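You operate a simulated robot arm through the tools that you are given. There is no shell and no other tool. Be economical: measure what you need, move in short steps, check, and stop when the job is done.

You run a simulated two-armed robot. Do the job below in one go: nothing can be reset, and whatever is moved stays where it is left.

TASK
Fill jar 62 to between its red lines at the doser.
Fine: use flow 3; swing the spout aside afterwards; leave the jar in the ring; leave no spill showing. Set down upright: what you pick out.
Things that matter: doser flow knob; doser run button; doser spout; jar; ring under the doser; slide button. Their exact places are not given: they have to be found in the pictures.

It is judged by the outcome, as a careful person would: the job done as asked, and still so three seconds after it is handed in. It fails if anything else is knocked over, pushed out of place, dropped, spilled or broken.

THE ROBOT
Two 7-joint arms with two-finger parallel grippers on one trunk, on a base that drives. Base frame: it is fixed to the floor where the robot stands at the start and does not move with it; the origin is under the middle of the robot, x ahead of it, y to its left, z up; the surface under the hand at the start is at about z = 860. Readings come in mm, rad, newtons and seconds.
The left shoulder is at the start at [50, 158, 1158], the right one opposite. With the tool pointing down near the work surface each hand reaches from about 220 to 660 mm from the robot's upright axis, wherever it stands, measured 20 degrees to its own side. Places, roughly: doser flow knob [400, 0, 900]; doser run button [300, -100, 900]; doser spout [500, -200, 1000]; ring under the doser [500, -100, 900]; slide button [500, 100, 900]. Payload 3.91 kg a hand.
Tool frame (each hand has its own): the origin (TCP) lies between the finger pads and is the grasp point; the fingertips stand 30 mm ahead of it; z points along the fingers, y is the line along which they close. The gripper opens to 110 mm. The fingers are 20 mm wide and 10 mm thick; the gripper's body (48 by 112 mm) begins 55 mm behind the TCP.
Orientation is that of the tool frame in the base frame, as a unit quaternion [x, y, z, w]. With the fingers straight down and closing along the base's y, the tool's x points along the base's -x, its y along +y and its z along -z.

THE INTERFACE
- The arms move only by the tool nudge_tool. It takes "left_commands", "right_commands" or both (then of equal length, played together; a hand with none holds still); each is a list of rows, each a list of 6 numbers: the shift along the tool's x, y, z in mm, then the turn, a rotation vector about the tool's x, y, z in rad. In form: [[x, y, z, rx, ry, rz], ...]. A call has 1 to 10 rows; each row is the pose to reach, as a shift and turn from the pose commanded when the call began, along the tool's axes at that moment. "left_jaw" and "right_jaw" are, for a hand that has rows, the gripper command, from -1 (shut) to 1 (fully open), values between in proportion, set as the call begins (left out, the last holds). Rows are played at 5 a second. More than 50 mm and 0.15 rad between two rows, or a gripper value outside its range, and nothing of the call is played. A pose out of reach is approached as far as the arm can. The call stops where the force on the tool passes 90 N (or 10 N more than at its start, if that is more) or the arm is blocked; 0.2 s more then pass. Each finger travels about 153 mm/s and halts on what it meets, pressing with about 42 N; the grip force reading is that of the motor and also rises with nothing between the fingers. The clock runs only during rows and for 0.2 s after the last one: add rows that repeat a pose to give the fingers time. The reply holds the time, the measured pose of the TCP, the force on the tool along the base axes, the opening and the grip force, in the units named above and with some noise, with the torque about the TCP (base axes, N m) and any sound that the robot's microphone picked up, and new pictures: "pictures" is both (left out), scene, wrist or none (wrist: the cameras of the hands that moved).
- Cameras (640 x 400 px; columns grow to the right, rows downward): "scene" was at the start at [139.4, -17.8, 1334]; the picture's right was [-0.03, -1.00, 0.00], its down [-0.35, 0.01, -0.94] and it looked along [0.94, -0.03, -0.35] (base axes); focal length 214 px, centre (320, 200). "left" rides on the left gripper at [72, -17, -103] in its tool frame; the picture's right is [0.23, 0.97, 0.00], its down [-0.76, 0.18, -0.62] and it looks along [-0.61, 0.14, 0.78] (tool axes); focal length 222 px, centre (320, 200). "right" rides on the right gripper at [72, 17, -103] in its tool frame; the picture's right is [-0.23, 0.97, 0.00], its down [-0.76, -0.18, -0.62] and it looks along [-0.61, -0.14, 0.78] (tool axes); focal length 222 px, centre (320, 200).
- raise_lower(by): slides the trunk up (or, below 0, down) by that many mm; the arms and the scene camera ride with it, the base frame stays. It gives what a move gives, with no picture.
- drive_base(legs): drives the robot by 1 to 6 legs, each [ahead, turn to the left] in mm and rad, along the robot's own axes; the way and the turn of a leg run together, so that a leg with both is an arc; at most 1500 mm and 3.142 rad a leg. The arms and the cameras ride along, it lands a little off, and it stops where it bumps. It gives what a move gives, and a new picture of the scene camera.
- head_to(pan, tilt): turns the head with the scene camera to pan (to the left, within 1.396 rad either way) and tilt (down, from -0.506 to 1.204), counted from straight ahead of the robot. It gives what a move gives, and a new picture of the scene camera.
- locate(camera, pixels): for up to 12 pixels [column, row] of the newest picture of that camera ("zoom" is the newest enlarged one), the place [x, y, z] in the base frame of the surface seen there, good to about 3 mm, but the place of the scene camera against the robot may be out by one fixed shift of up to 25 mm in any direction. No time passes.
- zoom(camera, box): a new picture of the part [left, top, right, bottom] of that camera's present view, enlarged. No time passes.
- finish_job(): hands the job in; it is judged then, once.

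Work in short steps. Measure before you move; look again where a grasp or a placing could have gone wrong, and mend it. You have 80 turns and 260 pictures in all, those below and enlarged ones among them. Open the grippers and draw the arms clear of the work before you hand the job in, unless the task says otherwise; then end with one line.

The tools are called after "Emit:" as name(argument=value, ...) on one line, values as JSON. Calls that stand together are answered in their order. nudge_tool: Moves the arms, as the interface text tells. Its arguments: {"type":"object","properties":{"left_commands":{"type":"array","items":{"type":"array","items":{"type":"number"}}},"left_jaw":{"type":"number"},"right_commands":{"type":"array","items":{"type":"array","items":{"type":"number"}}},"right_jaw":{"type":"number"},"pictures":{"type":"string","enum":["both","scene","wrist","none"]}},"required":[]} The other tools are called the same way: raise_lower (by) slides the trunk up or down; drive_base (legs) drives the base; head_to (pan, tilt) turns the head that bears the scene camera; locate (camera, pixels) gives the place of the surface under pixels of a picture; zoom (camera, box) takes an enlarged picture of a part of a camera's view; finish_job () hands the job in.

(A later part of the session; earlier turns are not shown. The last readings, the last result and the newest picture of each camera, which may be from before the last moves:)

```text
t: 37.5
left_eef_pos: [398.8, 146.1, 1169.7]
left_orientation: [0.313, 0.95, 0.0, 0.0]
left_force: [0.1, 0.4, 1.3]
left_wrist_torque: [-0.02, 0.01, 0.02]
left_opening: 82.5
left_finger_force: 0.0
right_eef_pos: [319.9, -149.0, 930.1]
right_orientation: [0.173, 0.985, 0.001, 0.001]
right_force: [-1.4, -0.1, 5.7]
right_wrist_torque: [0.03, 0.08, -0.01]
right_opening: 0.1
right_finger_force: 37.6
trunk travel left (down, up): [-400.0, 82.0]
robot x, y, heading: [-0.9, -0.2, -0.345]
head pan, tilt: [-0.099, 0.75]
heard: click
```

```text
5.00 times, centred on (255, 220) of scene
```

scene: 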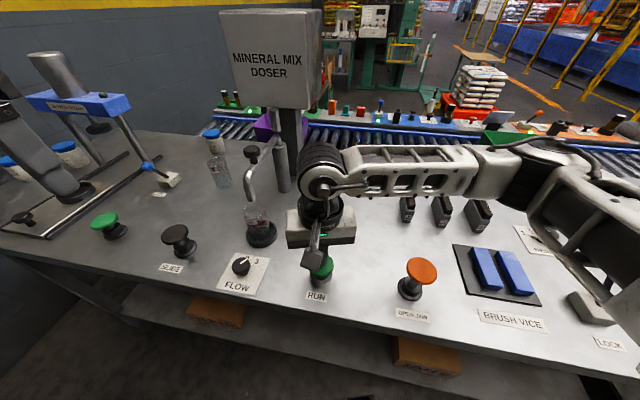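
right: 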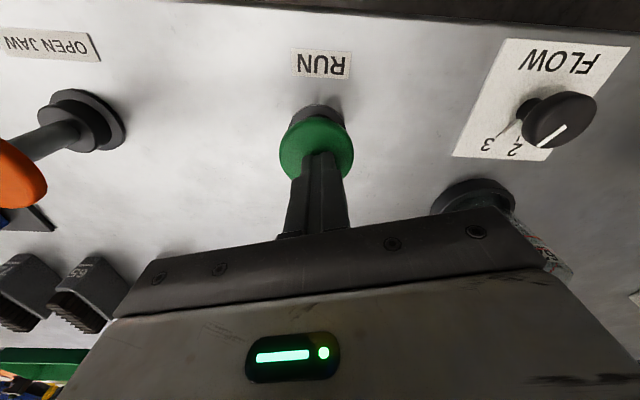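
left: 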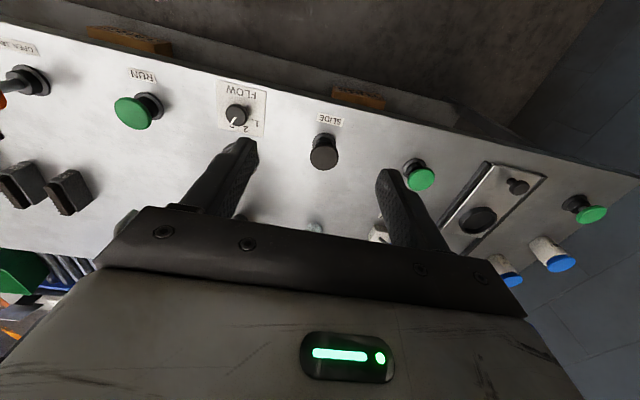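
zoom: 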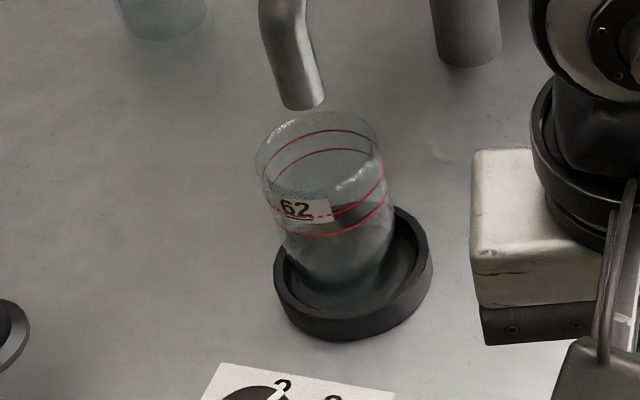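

A click was heard. I hold for a short moment and look for flow.

Emit:
nudge_tool(right_commands=[[0, 0, 0, 0, 0, 0]], pictures="scene")

Emit:
zoom(camera="scene", box=[215, 180, 295, 260])

```text
t: 37.9
left_eef_pos: [397.2, 146.4, 1170.0]
left_orientation: [0.314, 0.95, 0.0, 0.001]
left_force: [-0.1, 0.0, 0.1]
left_wrist_torque: [-0.01, -0.03, 0.01]
left_opening: 82.3
left_finger_force: 0.1
right_eef_pos: [318.8, -149.0, 929.3]
right_orientation: [0.173, 0.985, 0.0, 0.001]
right_force: [-0.7, 0.3, 5.6]
right_wrist_torque: [0.02, 0.05, 0.07]
right_opening: 0.0
right_finger_force: 37.6
trunk travel left (down, up): [-400.0, 82.0]
robot x, y, heading: [-0.8, 1.5, -0.343]
head pan, tilt: [-0.099, 0.75]
```

scene: 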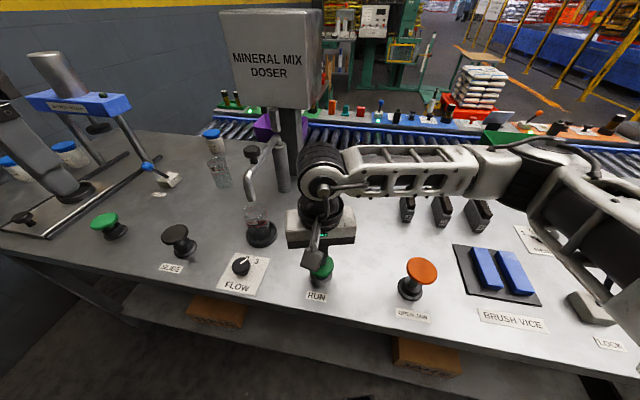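

```text
5.00 times, centred on (255, 220) of scene
```

zoom: 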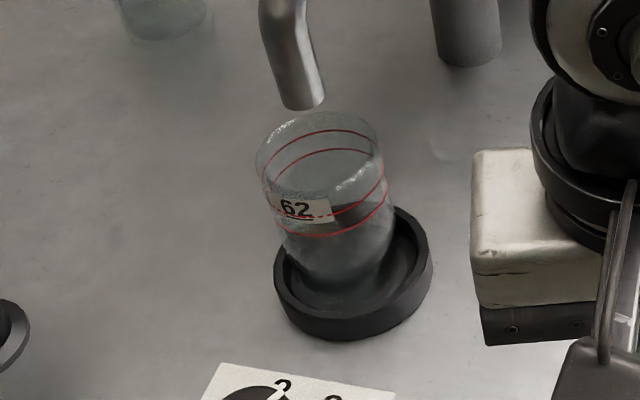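

No flow yet. I hold 0.8 s more.

Emit:
nudge_tool(right_commands=[[0, 0, 0, 0, 0, 0], [0, 0, 0, 0, 0, 0], [0, 0, 0, 0, 0, 0]], pictures="both")

Emit:
zoom(camera="scene", box=[215, 180, 295, 260])

```text
t: 38.7
left_eef_pos: [398.1, 146.2, 1171.5]
left_orientation: [0.313, 0.95, 0.001, 0.0]
left_force: [-0.9, -0.3, 0.5]
left_wrist_torque: [0.01, 0.01, 0.01]
left_opening: 82.5
left_finger_force: 0.0
right_eef_pos: [319.1, -148.3, 930.1]
right_orientation: [0.173, 0.985, 0.0, 0.0]
right_force: [1.4, 2.0, 4.6]
right_wrist_torque: [0.09, 0.0, -0.02]
right_opening: 0.2
right_finger_force: 37.9
trunk travel left (down, up): [-400.0, 82.0]
robot x, y, heading: [-0.0, 1.7, -0.352]
head pan, tilt: [-0.099, 0.75]
```

scene: 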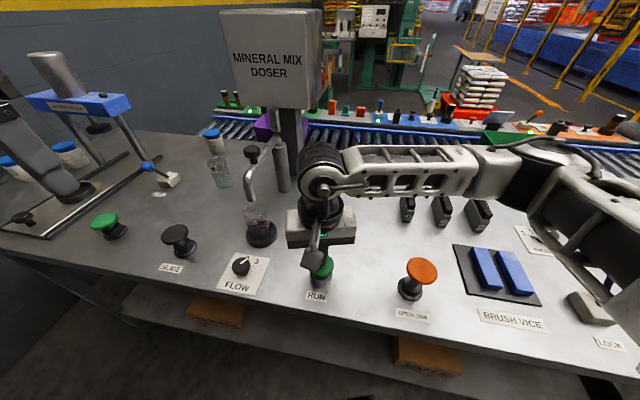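
right: 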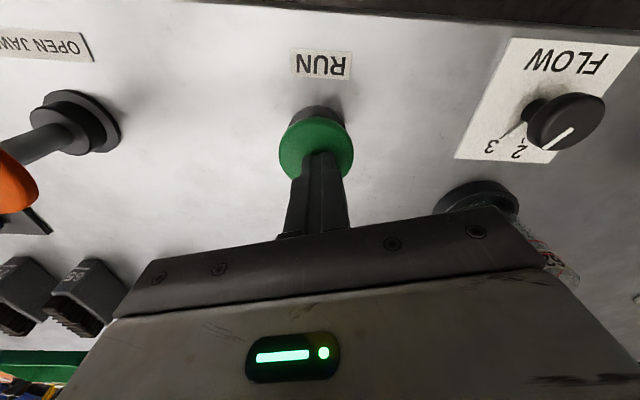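

```text
5.00 times, centred on (255, 220) of scene
```

zoom: 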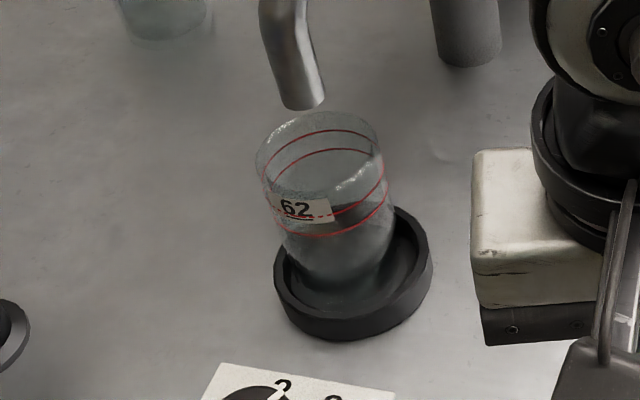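

RUN clicked but nothing flows, so the slide presumably must be worked too. I release RUN, and bring the left hand (shut) toward SLIDE, at (502,106,923).

Emit:
nudge_tool(right_commands=[[0, 0, -10, 0, 0, 0], [0, 0, -18, 0, 0, 0]], pictures="none")

Emit:
locate(camera="scene", pixels=[[177, 233], [166, 234], [187, 234], [176, 240], [183, 250]])

Emit:
zoom(camera="scene", box=[140, 200, 220, 280])

Emit:
locate(camera="left", pixels=[[325, 157], [325, 136], [312, 157], [336, 157]])

```text
t: 39.3
left_eef_pos: [398.4, 146.0, 1169.6]
left_orientation: [0.313, 0.95, 0.001, 0.001]
left_force: [-0.8, -0.5, -1.0]
left_wrist_torque: [0.03, 0.0, 0.02]
left_opening: 82.5
left_finger_force: 0.1
right_eef_pos: [319.9, -149.7, 947.8]
right_orientation: [0.173, 0.985, 0.0, 0.0]
right_force: [0.1, 0.2, -0.5]
right_wrist_torque: [-0.03, -0.01, -0.01]
right_opening: 0.1
right_finger_force: 37.6
trunk travel left (down, up): [-400.0, 82.0]
robot x, y, heading: [-1.1, 2.0, -0.345]
head pan, tilt: [-0.099, 0.75]
```

```text
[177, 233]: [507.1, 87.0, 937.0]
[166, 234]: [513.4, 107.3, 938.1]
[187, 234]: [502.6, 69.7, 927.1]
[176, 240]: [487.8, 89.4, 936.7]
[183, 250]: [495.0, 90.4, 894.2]
```

```text
5.00 times, centred on (180, 240) of scene
```

zoom: 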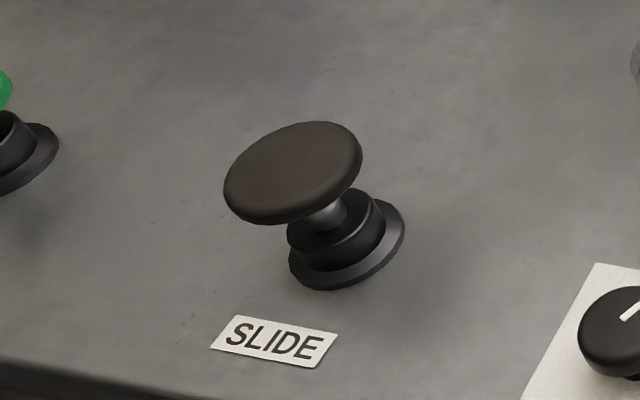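

```text
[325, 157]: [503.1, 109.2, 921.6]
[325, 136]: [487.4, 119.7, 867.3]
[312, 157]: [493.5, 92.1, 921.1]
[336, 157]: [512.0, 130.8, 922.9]
```

SLIDE top at (504,107,922). Left hand shut, moves above it.

Emit:
nudge_tool(left_commands=[[-22, 6, 30, 0, 0, 0], [-44, 12, 65, 0, 0, 0], [-66, 19, 100, 0, 0, 0], [-88, 25, 135, 0, 0, 0], [-108, 32, 170, 0, 0, 0], [-108, 32, 205, 0, 0, 0], [-108, 32, 205, 0, 0, 0]], left_jaw=-1, pictures="both")

```text
t: 40.9
left_eef_pos: [505.7, 109.2, 964.8]
left_orientation: [0.314, 0.95, 0.0, -0.001]
left_force: [0.6, 0.1, -1.1]
left_wrist_torque: [-0.03, 0.01, 0.0]
left_opening: 0.0
left_finger_force: 37.8
right_eef_pos: [320.3, -149.1, 947.4]
right_orientation: [0.173, 0.985, -0.001, 0.0]
right_force: [0.1, 0.2, -0.9]
right_wrist_torque: [0.02, -0.02, 0.01]
right_opening: 0.0
right_finger_force: 37.8
trunk travel left (down, up): [-400.0, 82.0]
robot x, y, heading: [-3.5, 3.5, -0.342]
head pan, tilt: [-0.099, 0.75]
```

scene: 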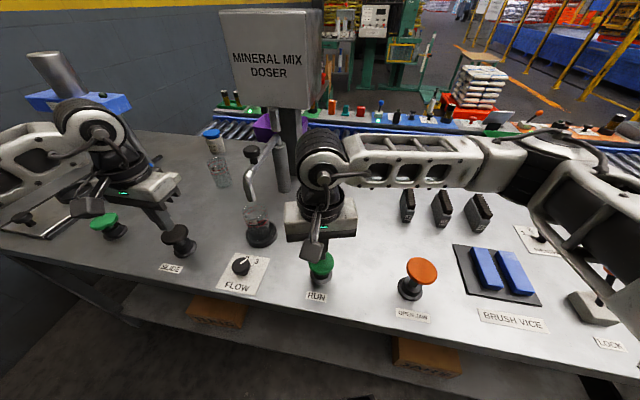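
left: 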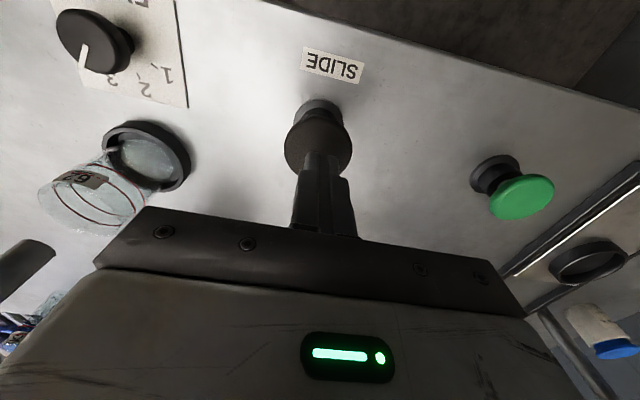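

Left tip is above SLIDE, and its camera sees the jar too (95,190). I press SLIDE alone slightly until a click.

Emit:
nudge_tool(left_commands=[[0, 0, 14, 0, 0, 0], [0, 0, 20, 0, 0, 0], [0, 0, 23, 0, 0, 0]], pictures="both")

Emit:
zoom(camera="scene", box=[215, 180, 295, 260])

```text
t: 41.7
left_eef_pos: [503.5, 111.1, 941.9]
left_orientation: [0.314, 0.95, 0.0, 0.0]
left_force: [-1.0, -0.8, 2.6]
left_wrist_torque: [-0.03, 0.01, 0.03]
left_opening: 0.0
left_finger_force: 37.9
right_eef_pos: [320.1, -150.0, 948.0]
right_orientation: [0.173, 0.985, 0.0, 0.0]
right_force: [0.0, -0.4, -0.4]
right_wrist_torque: [-0.02, 0.02, -0.04]
right_opening: 0.0
right_finger_force: 37.6
trunk travel left (down, up): [-400.0, 82.0]
robot x, y, heading: [-2.2, 2.5, -0.344]
head pan, tilt: [-0.099, 0.75]
```

scene: 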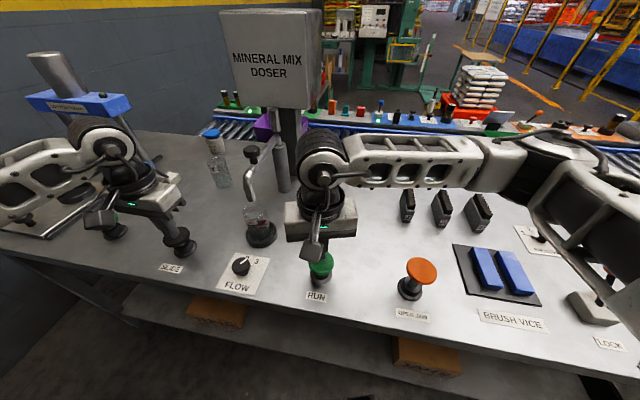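
left: 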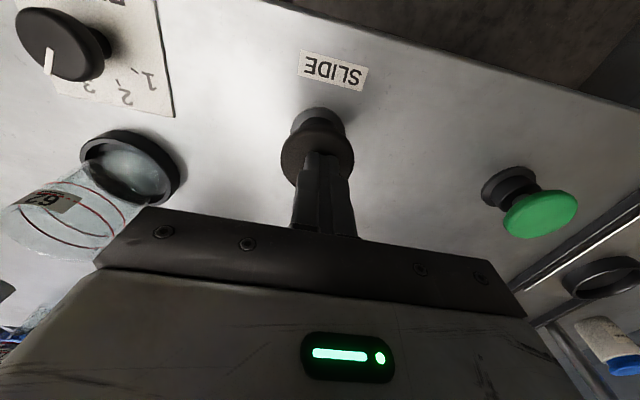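

```text
5.00 times, centred on (255, 220) of scene
```

zoom: 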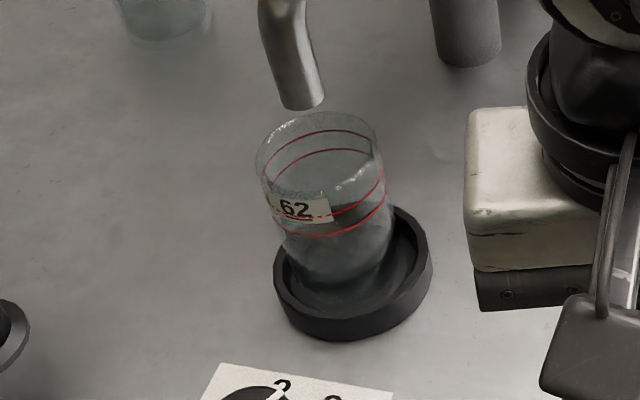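

2.6 N, no click yet; I press SLIDE 3–5 mm further.

Emit:
nudge_tool(left_commands=[[0, 0, 3, 0, 0, 0], [0, 0, 6, 0, 0, 0]], pictures="scene")

Emit:
zoom(camera="scene", box=[215, 180, 295, 260])

```text
t: 42.3
left_eef_pos: [505.9, 109.7, 937.1]
left_orientation: [0.314, 0.949, 0.0, 0.001]
left_force: [-1.6, -1.9, 3.8]
left_wrist_torque: [-0.07, 0.08, -0.02]
left_opening: 0.0
left_finger_force: 37.5
right_eef_pos: [319.1, -150.5, 946.4]
right_orientation: [0.172, 0.985, 0.001, 0.0]
right_force: [-0.1, 0.6, -0.1]
right_wrist_torque: [-0.02, -0.01, -0.03]
right_opening: 0.0
right_finger_force: 38.0
trunk travel left (down, up): [-400.0, 82.0]
robot x, y, heading: [4.0, 2.1, -0.348]
head pan, tilt: [-0.099, 0.75]
```

scene: 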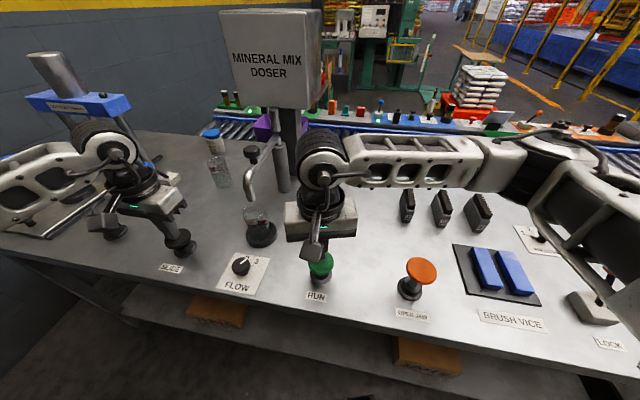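

```text
5.00 times, centred on (255, 220) of scene
```

zoom: 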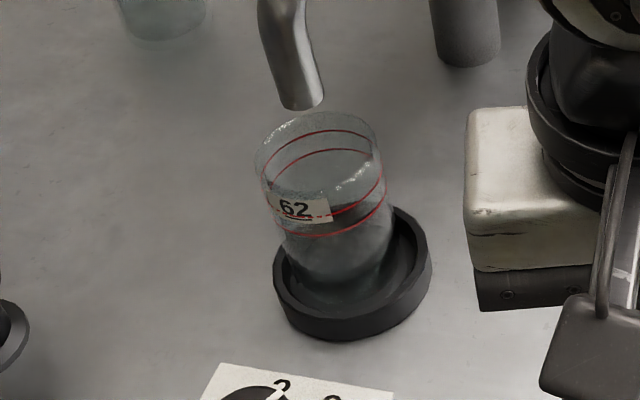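

Force still 3.8 N, no click; another 5 mm.

Emit:
nudge_tool(left_commands=[[0, 0, 3, 0, 0, 0], [0, 0, 5, 0, 0, 0]], pictures="scene")

Emit:
zoom(camera="scene", box=[215, 180, 295, 260])

```text
t: 42.9
left_eef_pos: [506.1, 110.9, 932.0]
left_orientation: [0.313, 0.95, 0.0, 0.001]
left_force: [-1.0, -1.2, 6.3]
left_wrist_torque: [-0.02, 0.02, -0.01]
left_opening: 0.2
left_finger_force: 37.6
right_eef_pos: [320.0, -148.8, 948.4]
right_orientation: [0.172, 0.985, 0.001, 0.0]
right_force: [0.0, 0.1, 0.5]
right_wrist_torque: [0.0, 0.0, 0.02]
right_opening: 0.1
right_finger_force: 37.4
trunk travel left (down, up): [-400.0, 82.0]
robot x, y, heading: [-4.4, 3.9, -0.344]
head pan, tilt: [-0.099, 0.75]
heard: click
```

scene: 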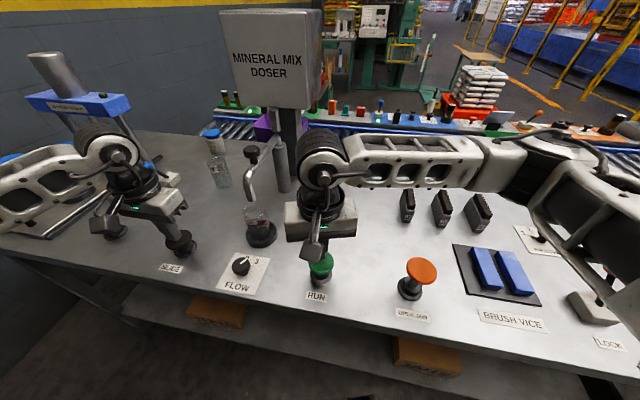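

```text
5.00 times, centred on (255, 220) of scene
```

zoom: 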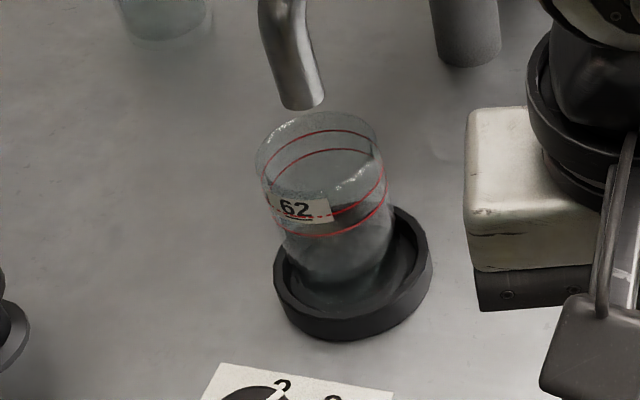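

SLIDE clicked. Holding it down, I press RUN with the right hand and look at once.

Emit:
nudge_tool(right_commands=[[0, 0, 10, 0, 0, 0], [0, 0, 18, 0, 0, 0]], pictures="scene")

Emit:
zoom(camera="scene", box=[215, 180, 295, 260])

```text
t: 43.5
left_eef_pos: [506.7, 110.7, 931.8]
left_orientation: [0.313, 0.95, 0.0, 0.0]
left_force: [2.5, -0.1, 5.7]
left_wrist_torque: [0.02, -0.04, 0.0]
left_opening: 0.0
left_finger_force: 37.3
right_eef_pos: [319.9, -150.1, 930.1]
right_orientation: [0.173, 0.985, 0.0, 0.001]
right_force: [-1.1, -0.1, 5.6]
right_wrist_torque: [0.04, 0.09, 0.0]
right_opening: 0.1
right_finger_force: 37.9
trunk travel left (down, up): [-400.0, 82.0]
robot x, y, heading: [1.0, 1.2, -0.348]
head pan, tilt: [-0.099, 0.75]
heard: click
```

scene: 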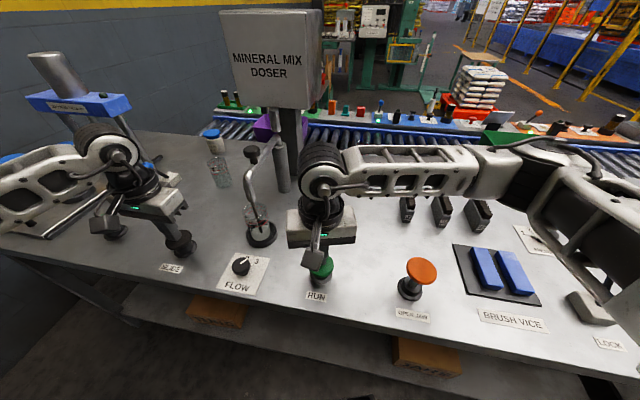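

```text
5.00 times, centred on (255, 220) of scene
```

zoom: 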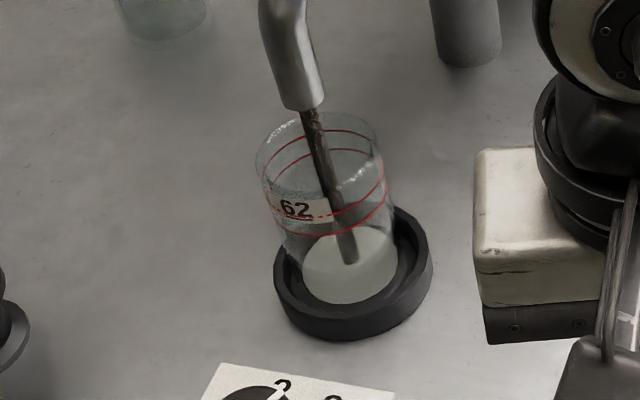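

It flows into the jar; level is still low. I hold one more short row (0.4 s).

Emit:
nudge_tool(right_commands=[[0, 0, 0, 0, 0, 0]], pictures="scene")

Emit:
zoom(camera="scene", box=[215, 180, 295, 260])

```text
t: 43.9
left_eef_pos: [505.5, 110.9, 931.4]
left_orientation: [0.313, 0.95, 0.0, 0.0]
left_force: [3.5, 0.2, 6.3]
left_wrist_torque: [0.03, -0.06, 0.01]
left_opening: 0.0
left_finger_force: 37.7
right_eef_pos: [320.3, -150.2, 929.5]
right_orientation: [0.173, 0.985, 0.001, 0.001]
right_force: [0.0, 0.8, 4.9]
right_wrist_torque: [0.05, 0.06, 0.03]
right_opening: 0.0
right_finger_force: 37.2
trunk travel left (down, up): [-400.0, 82.0]
robot x, y, heading: [1.5, 1.3, -0.346]
head pan, tilt: [-0.099, 0.75]
```

scene: 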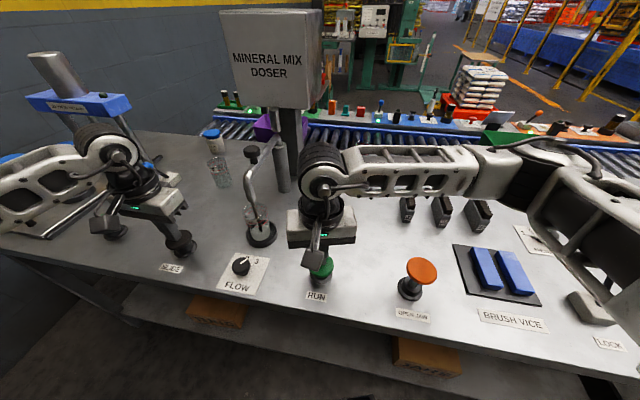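

```text
5.00 times, centred on (255, 220) of scene
```

zoom: 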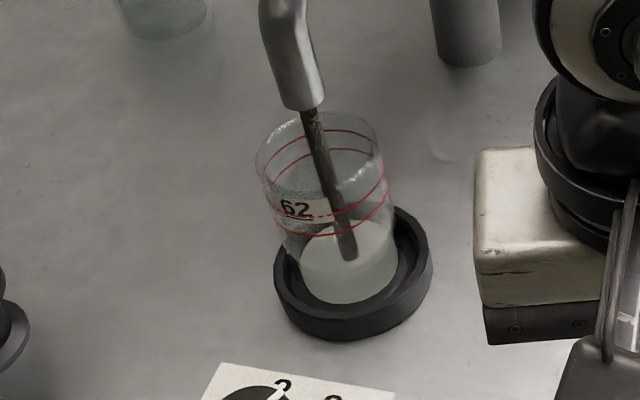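

Level rises steadily (rear edge from 225 to ~218 in zoom). I hold 0.6+0.2 s.

Emit:
nudge_tool(right_commands=[[0, 0, 0, 0, 0, 0], [0, 0, 0, 0, 0, 0], [0, 0, 0, 0, 0, 0]], pictures="both")

Emit:
zoom(camera="scene", box=[215, 180, 295, 260])

```text
t: 44.7
left_eef_pos: [505.8, 110.1, 932.6]
left_orientation: [0.312, 0.95, -0.001, 0.001]
left_force: [3.3, 0.1, 5.6]
left_wrist_torque: [0.03, -0.07, 0.0]
left_opening: 0.0
left_finger_force: 37.6
right_eef_pos: [318.5, -150.9, 929.1]
right_orientation: [0.173, 0.985, 0.001, -0.001]
right_force: [0.0, 2.6, 5.3]
right_wrist_torque: [0.07, -0.05, -0.01]
right_opening: 0.0
right_finger_force: 37.9
trunk travel left (down, up): [-400.0, 82.0]
robot x, y, heading: [1.3, 0.0, -0.349]
head pan, tilt: [-0.099, 0.75]
```

scene: 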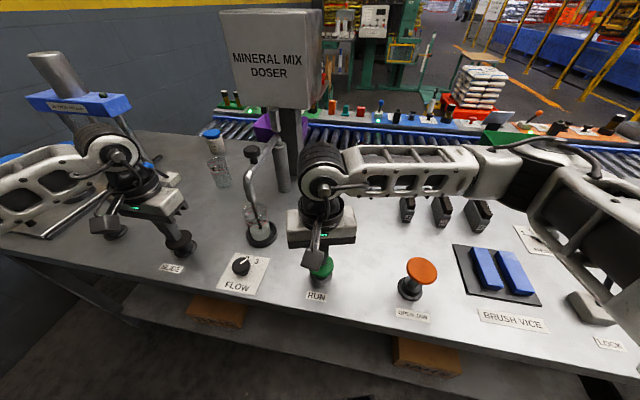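
right: 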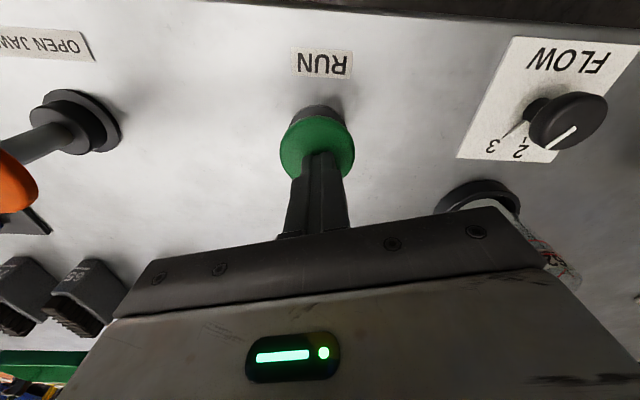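

```text
5.00 times, centred on (255, 220) of scene
```

zoom: 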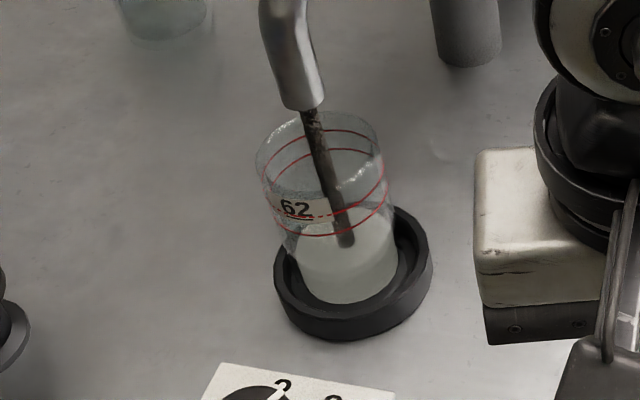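

Stream impact moved 260→246 px in 0.8 s; target surface centre ≈183. I hold 1.2 s more.

Emit:
nudge_tool(right_commands=[[0, 0, 0, 0, 0, 0], [0, 0, 0, 0, 0, 0], [0, 0, 0, 0, 0, 0], [0, 0, 0, 0, 0, 0], [0, 0, 0, 0, 0, 0]], pictures="scene")

Emit:
zoom(camera="scene", box=[215, 180, 295, 260])

```text
t: 45.9
left_eef_pos: [505.8, 111.3, 932.2]
left_orientation: [0.313, 0.95, 0.0, 0.001]
left_force: [1.5, 0.3, 4.8]
left_wrist_torque: [0.03, -0.02, 0.01]
left_opening: 0.0
left_finger_force: 37.1
right_eef_pos: [318.5, -150.6, 928.4]
right_orientation: [0.173, 0.985, 0.001, 0.0]
right_force: [1.7, 1.3, 5.3]
right_wrist_torque: [0.07, -0.02, 0.03]
right_opening: 0.0
right_finger_force: 38.0
trunk travel left (down, up): [-400.0, 82.0]
robot x, y, heading: [1.9, 0.9, -0.346]
head pan, tilt: [-0.099, 0.75]
```

scene: 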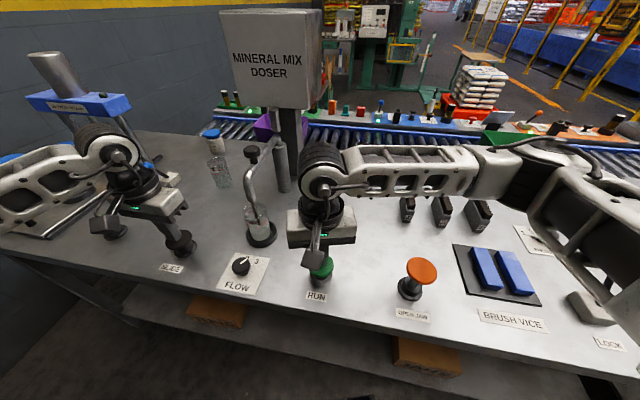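

```text
5.00 times, centred on (255, 220) of scene
```

zoom: 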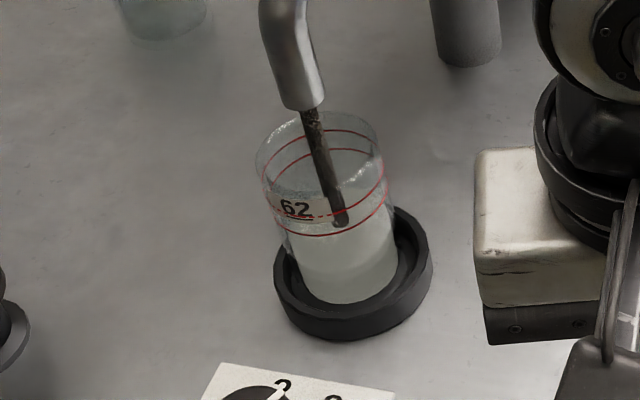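

Impact at ~225. Another 1.2 s.

Emit:
nudge_tool(right_commands=[[0, 0, 0, 0, 0, 0], [0, 0, 0, 0, 0, 0], [0, 0, 0, 0, 0, 0], [0, 0, 0, 0, 0, 0], [0, 0, 0, 0, 0, 0]], pictures="scene")

Emit:
zoom(camera="scene", box=[230, 195, 280, 235])

```text
t: 47.1
left_eef_pos: [505.2, 110.3, 932.0]
left_orientation: [0.313, 0.95, -0.001, 0.001]
left_force: [0.6, 0.4, 5.3]
left_wrist_torque: [0.03, 0.03, -0.03]
left_opening: 0.2
left_finger_force: 37.9
right_eef_pos: [319.1, -149.9, 929.9]
right_orientation: [0.173, 0.985, 0.0, 0.0]
right_force: [1.7, 1.4, 5.3]
right_wrist_torque: [0.05, -0.05, 0.04]
right_opening: 0.0
right_finger_force: 37.9
trunk travel left (down, up): [-400.0, 82.0]
robot x, y, heading: [0.2, 0.2, -0.344]
head pan, tilt: [-0.099, 0.75]
```

scene: 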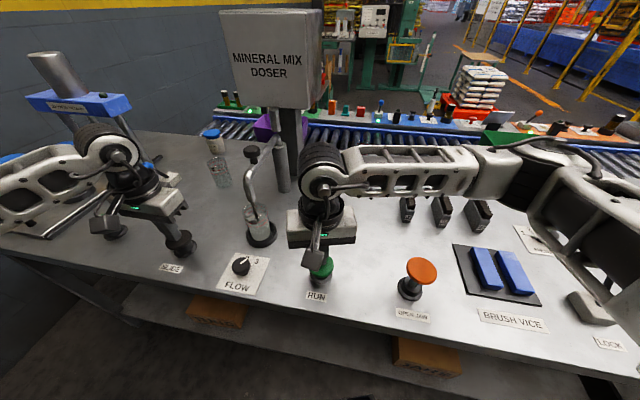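

```text
10.00 times, centred on (255, 215) of scene
```

zoom: 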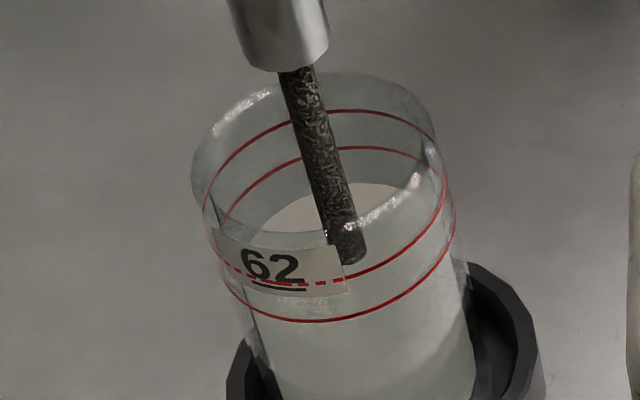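

Surface rear edge at 183 (10×), lower line rear at 147, upper at 110. I hold 0.8 s more, then check before releasing.

Emit:
nudge_tool(right_commands=[[0, 0, 0, 0, 0, 0], [0, 0, 0, 0, 0, 0], [0, 0, 0, 0, 0, 0]], pictures="scene")

Emit:
zoom(camera="scene", box=[230, 195, 280, 235])

```text
t: 47.9
left_eef_pos: [505.6, 110.6, 932.2]
left_orientation: [0.314, 0.95, -0.001, 0.001]
left_force: [0.7, 0.9, 5.5]
left_wrist_torque: [0.01, -0.06, -0.02]
left_opening: 0.0
left_finger_force: 37.9
right_eef_pos: [319.2, -149.9, 930.1]
right_orientation: [0.173, 0.985, 0.0, -0.001]
right_force: [1.8, 1.2, 5.2]
right_wrist_torque: [0.03, -0.02, 0.01]
right_opening: 0.0
right_finger_force: 37.8
trunk travel left (down, up): [-400.0, 82.0]
robot x, y, heading: [-3.7, 2.0, -0.351]
head pan, tilt: [-0.099, 0.75]
```

scene: 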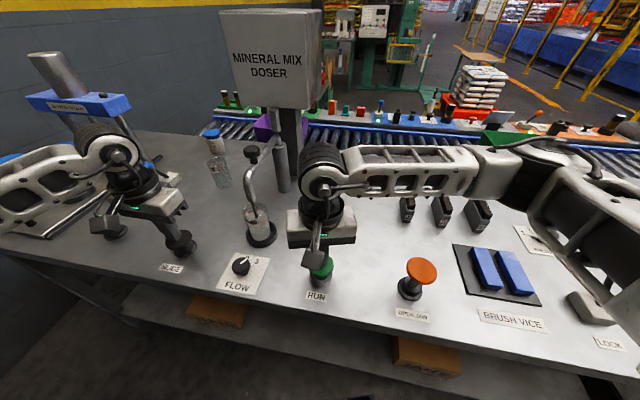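

```text
10.00 times, centred on (255, 215) of scene
```

zoom: 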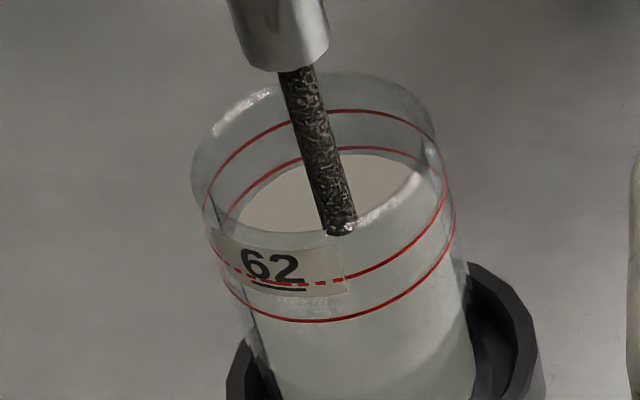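

Rear edge at 154, just below the lower line (147), ~36 px/s. I hold 0.2 s and release RUN, then check the coasting.

Emit:
nudge_tool(right_commands=[[0, 0, 0, 0, 0, 0], [0, 0, -18, 0, 0, 0], [0, 0, -18, 0, 0, 0]], pictures="scene")

Emit:
zoom(camera="scene", box=[230, 195, 280, 235])

```text
t: 48.7
left_eef_pos: [504.8, 109.3, 933.0]
left_orientation: [0.313, 0.95, 0.001, 0.0]
left_force: [-0.4, 0.6, 7.0]
left_wrist_torque: [0.04, 0.02, 0.03]
left_opening: 0.0
left_finger_force: 38.0
right_eef_pos: [317.3, -150.1, 946.2]
right_orientation: [0.173, 0.985, 0.0, 0.0]
right_force: [0.5, -0.8, 1.1]
right_wrist_torque: [-0.01, 0.0, -0.02]
right_opening: 0.0
right_finger_force: 37.6
trunk travel left (down, up): [-400.0, 82.0]
robot x, y, heading: [-0.4, -2.3, -0.349]
head pan, tilt: [-0.099, 0.75]
```

scene: 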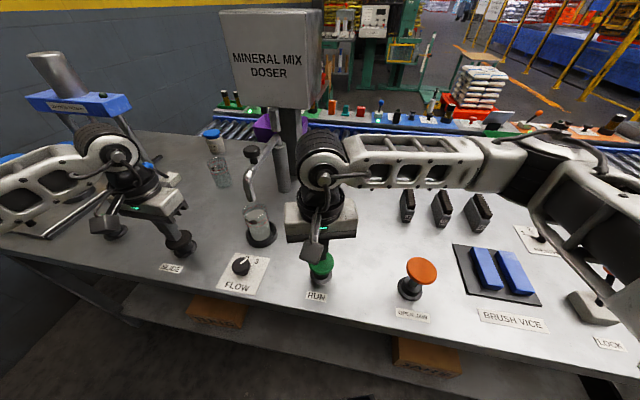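

```text
10.00 times, centred on (255, 215) of scene
```

zoom: 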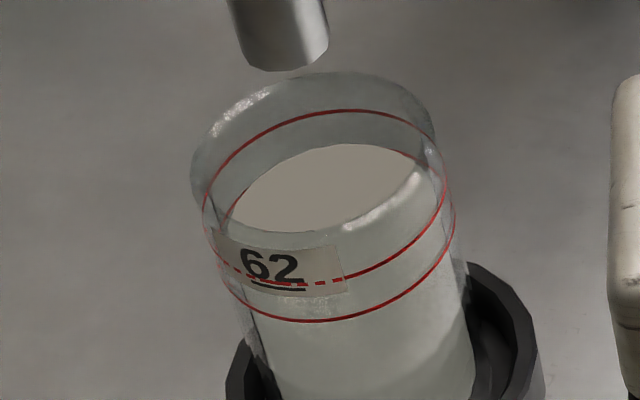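

Flow stops promptly; rear edge 143 now, barely above the lower line (147). I top up with a ~0.3 s press.

Emit:
nudge_tool(right_commands=[[0, 0, 10, 0, 0, 0], [0, 0, 18, 0, 0, 0], [0, 0, 18, 0, 0, 0], [0, 0, 0, 0, 0, 0], [0, 0, 0, 0, 0, 0]], pictures="scene")

Emit:
zoom(camera="scene", box=[230, 195, 280, 235])

```text
t: 49.9
left_eef_pos: [505.3, 110.4, 931.8]
left_orientation: [0.314, 0.95, 0.0, 0.0]
left_force: [0.1, 1.4, 5.8]
left_wrist_torque: [0.08, 0.04, 0.05]
left_opening: 0.0
left_finger_force: 37.7
right_eef_pos: [317.2, -148.4, 946.3]
right_orientation: [0.173, 0.985, -0.001, 0.0]
right_force: [0.5, 0.1, 0.8]
right_wrist_torque: [-0.01, -0.04, -0.01]
right_opening: 0.0
right_finger_force: 37.5
trunk travel left (down, up): [-400.0, 82.0]
robot x, y, heading: [-3.3, -1.6, -0.346]
head pan, tilt: [-0.099, 0.75]
heard: click
```

scene: 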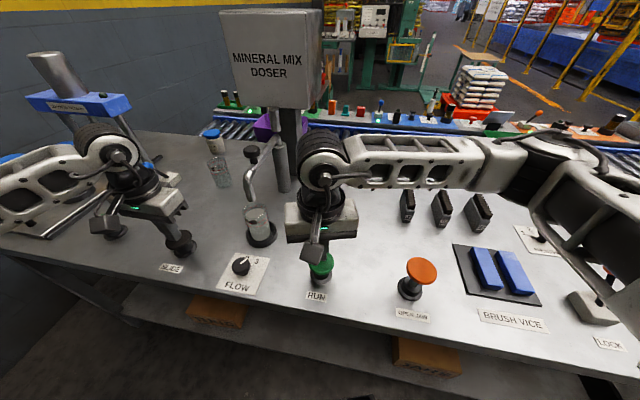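

```text
10.00 times, centred on (255, 215) of scene
```

zoom: 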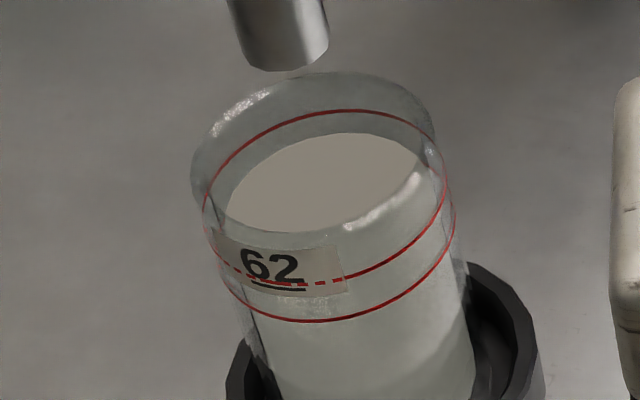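

Rear edge at 133, well between the lines (147/110). I release SLIDE and lift both hands clear.

Emit:
nudge_tool(left_commands=[[0, 0, -30, 0, 0, 0], [0, 0, -70, 0, 0, 0], [25, -8, -105, 0, 0, 0], [50, -15, -140, 0, 0, 0], [80, -24, -175, 0, 0, 0], [108, -32, -205, 0, 0, 0]], right_commands=[[0, 0, -20, 0, 0, 0], [0, 0, -60, 0, 0, 0], [0, 0, -100, 0, 0, 0], [0, 0, -140, 0, 0, 0], [0, 0, -180, 0, 0, 0], [0, 0, -220, 0, 0, 0]], pictures="scene")

Emit:
zoom(camera="scene", box=[215, 140, 315, 260])

```text
t: 51.3
left_eef_pos: [400.5, 146.8, 1133.9]
left_orientation: [0.314, 0.95, 0.0, 0.0]
left_force: [0.0, 0.0, 0.2]
left_wrist_torque: [-0.03, 0.02, 0.01]
left_opening: 0.0
left_finger_force: 38.0
right_eef_pos: [315.9, -147.5, 1166.0]
right_orientation: [0.173, 0.985, -0.001, 0.0]
right_force: [-1.0, -0.6, 0.2]
right_wrist_torque: [-0.01, -0.01, -0.04]
right_opening: 0.0
right_finger_force: 38.3
trunk travel left (down, up): [-400.0, 82.0]
robot x, y, heading: [-0.7, -1.6, -0.35]
head pan, tilt: [-0.099, 0.75]
```

scene: 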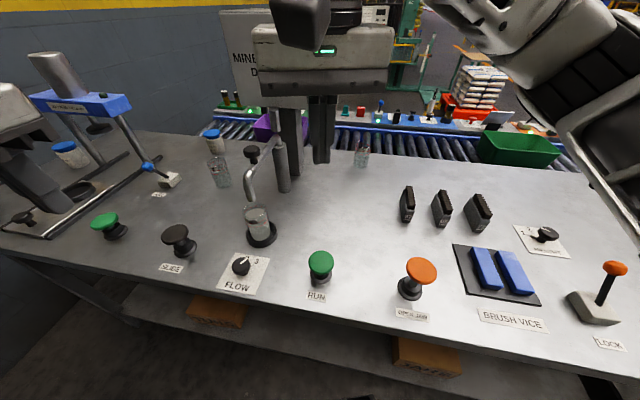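

```text
3.33 times, centred on (265, 200) of scene
```

zoom: 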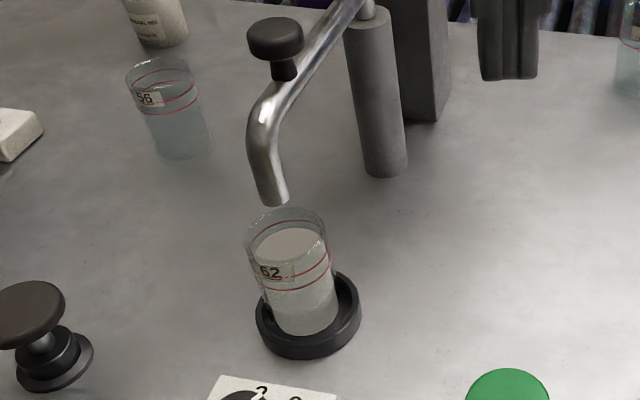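

Jar filled, spout still over it. I bring the right hand back above the spout handle, same pose as when it was released.

Emit:
nudge_tool(right_commands=[[-20, 15, -20, 0, 0, 0.12], [-45, 33, -20, 0, 0, 0.24], [-70, 52, -20, 0, 0, 0.36], [-95, 71, -20, 0, 0, 0.48], [-120, 90, -20, 0, 0, 0.6], [-140, 105, -20, 0, 0, 0.72], [-154, 117, -20, 0, 0, 0.84], [-154, 117, -20, 0, 0, 0.84]], right_jaw=0.2, pictures="both")

Emit:
locate(camera="right", pixels=[[324, 117], [310, 118], [338, 116], [324, 131], [324, 105]])

```text
t: 53.1
left_eef_pos: [402.8, 146.6, 1131.5]
left_orientation: [0.313, 0.95, -0.001, 0.0]
left_force: [-0.5, 0.2, -1.3]
left_wrist_torque: [-0.01, 0.01, -0.01]
left_opening: 0.0
left_finger_force: 37.5
right_eef_pos: [497.9, -92.4, 1185.6]
right_orientation: [0.56, 0.829, 0.001, 0.001]
right_force: [-0.2, -0.6, -0.1]
right_wrist_torque: [-0.03, 0.01, -0.02]
right_opening: 65.9
right_finger_force: 0.0
right hand out of reach, approached as far as the arm can: row 7, 8
trunk travel left (down, up): [-400.0, 82.0]
robot x, y, heading: [1.2, 0.6, -0.345]
head pan, tilt: [-0.099, 0.75]
```

scene: 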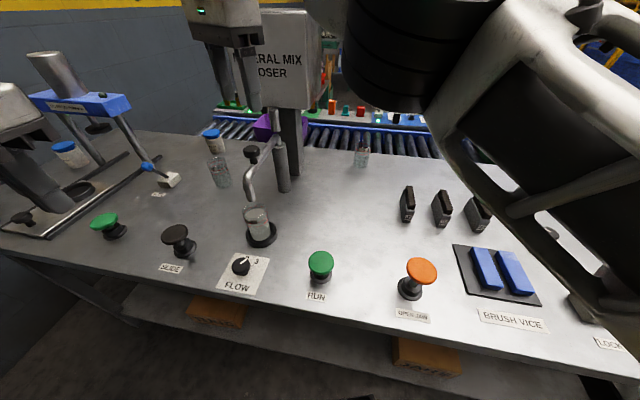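
right: 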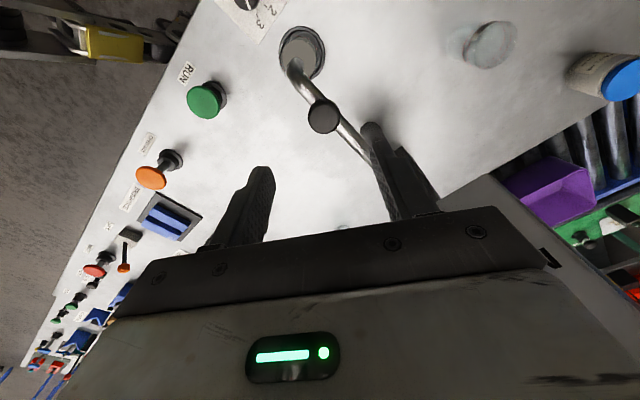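

```text
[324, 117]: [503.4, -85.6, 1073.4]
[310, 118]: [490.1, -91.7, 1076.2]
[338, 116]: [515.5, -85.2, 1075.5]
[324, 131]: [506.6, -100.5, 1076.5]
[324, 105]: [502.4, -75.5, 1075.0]
```

Handle centre ≈(503,-88). I lower round it and grip.

Emit:
nudge_tool(right_commands=[[0, 0, 30, 0, 0, 0], [0, 0, 60, 0, 0, 0], [0, 0, 85, 0, 0, 0], [0, 0, 99, 0, 0, 0], [0, 0, 99, 0, 0, 0]], pictures="wrist")

Emit:
nudge_tool(right_commands=[[0, 0, 0, 0, 0, 0], [0, 0, 0, 0, 0, 0], [0, 0, 0, 0, 0, 0]], right_jaw=-1, pictures="wrist")

```text
t: 54.3
left_eef_pos: [401.4, 146.3, 1132.5]
left_orientation: [0.313, 0.95, -0.001, 0.001]
left_force: [-0.9, 0.3, -0.2]
left_wrist_torque: [0.01, -0.03, 0.02]
left_opening: 0.0
left_finger_force: 37.5
right_eef_pos: [498.8, -90.6, 1086.4]
right_orientation: [0.56, 0.829, 0.001, 0.0]
right_force: [0.1, 0.3, -0.5]
right_wrist_torque: [0.0, 0.0, -0.02]
right_opening: 65.9
right_finger_force: 0.1
trunk travel left (down, up): [-400.0, 82.0]
robot x, y, heading: [5.2, -4.8, -0.347]
head pan, tilt: [-0.099, 0.75]
```

right: 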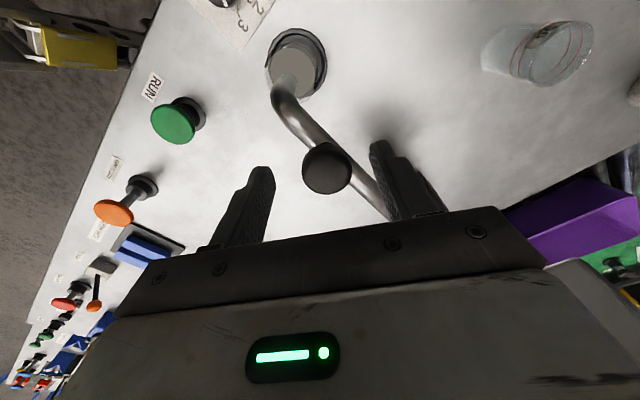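

```text
t: 55.1
left_eef_pos: [402.4, 146.5, 1134.4]
left_orientation: [0.313, 0.95, -0.001, 0.0]
left_force: [0.2, 0.2, -0.9]
left_wrist_torque: [0.0, 0.03, -0.01]
left_opening: 0.0
left_finger_force: 37.5
right_eef_pos: [499.0, -92.6, 1086.5]
right_orientation: [0.56, 0.829, 0.0, 0.0]
right_force: [1.3, -2.9, -1.5]
right_wrist_torque: [-0.58, -0.18, -0.38]
right_opening: 31.1
right_finger_force: 45.1
trunk travel left (down, up): [-400.0, 82.0]
robot x, y, heading: [-0.4, 0.2, -0.347]
head pan, tilt: [-0.099, 0.75]
```

right: 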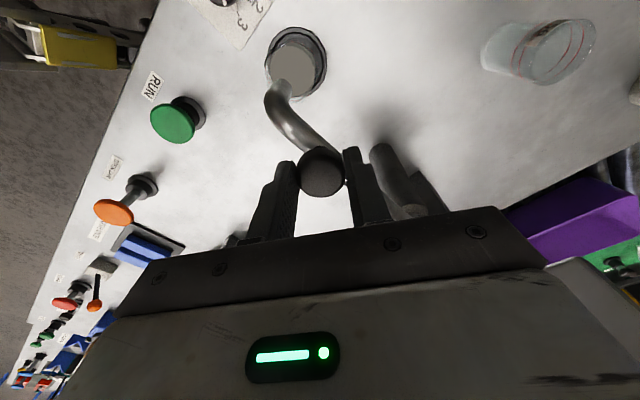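

Gripped. I swing the spout back along the same arc to its original place.

Emit:
nudge_tool(right_commands=[[-12.4, -16.6, 0, 0, 0, -0.14], [-27.1, -31.1, 0, 0, 0, -0.28], [-44, -43.2, 0, 0, 0, -0.42], [-62.5, -52.4, 0, 0, 0, -0.56], [-82.2, -58.6, 0, 0, 0, -0.7], [-102.8, -61.6, 0, 0, 0, -0.84], [-102.8, -61.6, 0, 0, 0, -0.84]], pictures="both")

```text
t: 56.7
left_eef_pos: [403.8, 146.3, 1131.6]
left_orientation: [0.313, 0.95, -0.001, -0.001]
left_force: [-0.2, 0.3, 0.0]
left_wrist_torque: [-0.01, 0.0, 0.02]
left_opening: 0.0
left_finger_force: 37.8
right_eef_pos: [480.8, -211.2, 1085.8]
right_orientation: [0.172, 0.985, 0.0, -0.002]
right_force: [6.2, 3.6, -8.2]
right_wrist_torque: [-0.23, -0.94, 0.19]
right_opening: 31.1
right_finger_force: 45.1
trunk travel left (down, up): [-400.0, 82.0]
robot x, y, heading: [-0.2, -0.5, -0.348]
head pan, tilt: [-0.099, 0.75]
```

scene: 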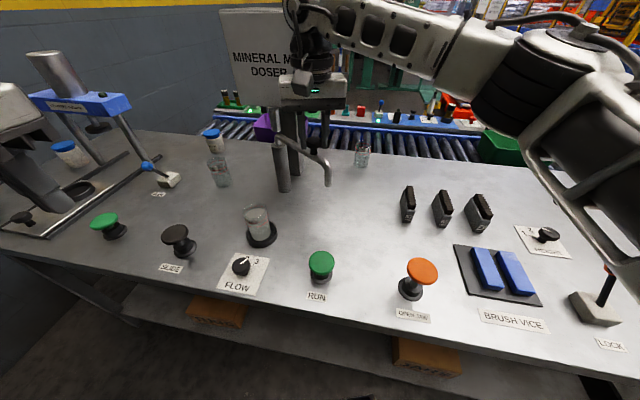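
right: 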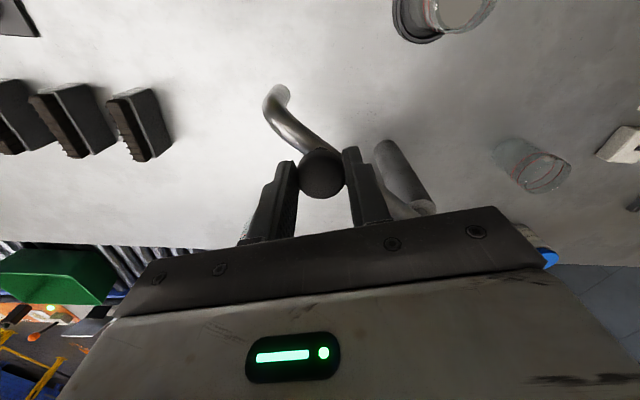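

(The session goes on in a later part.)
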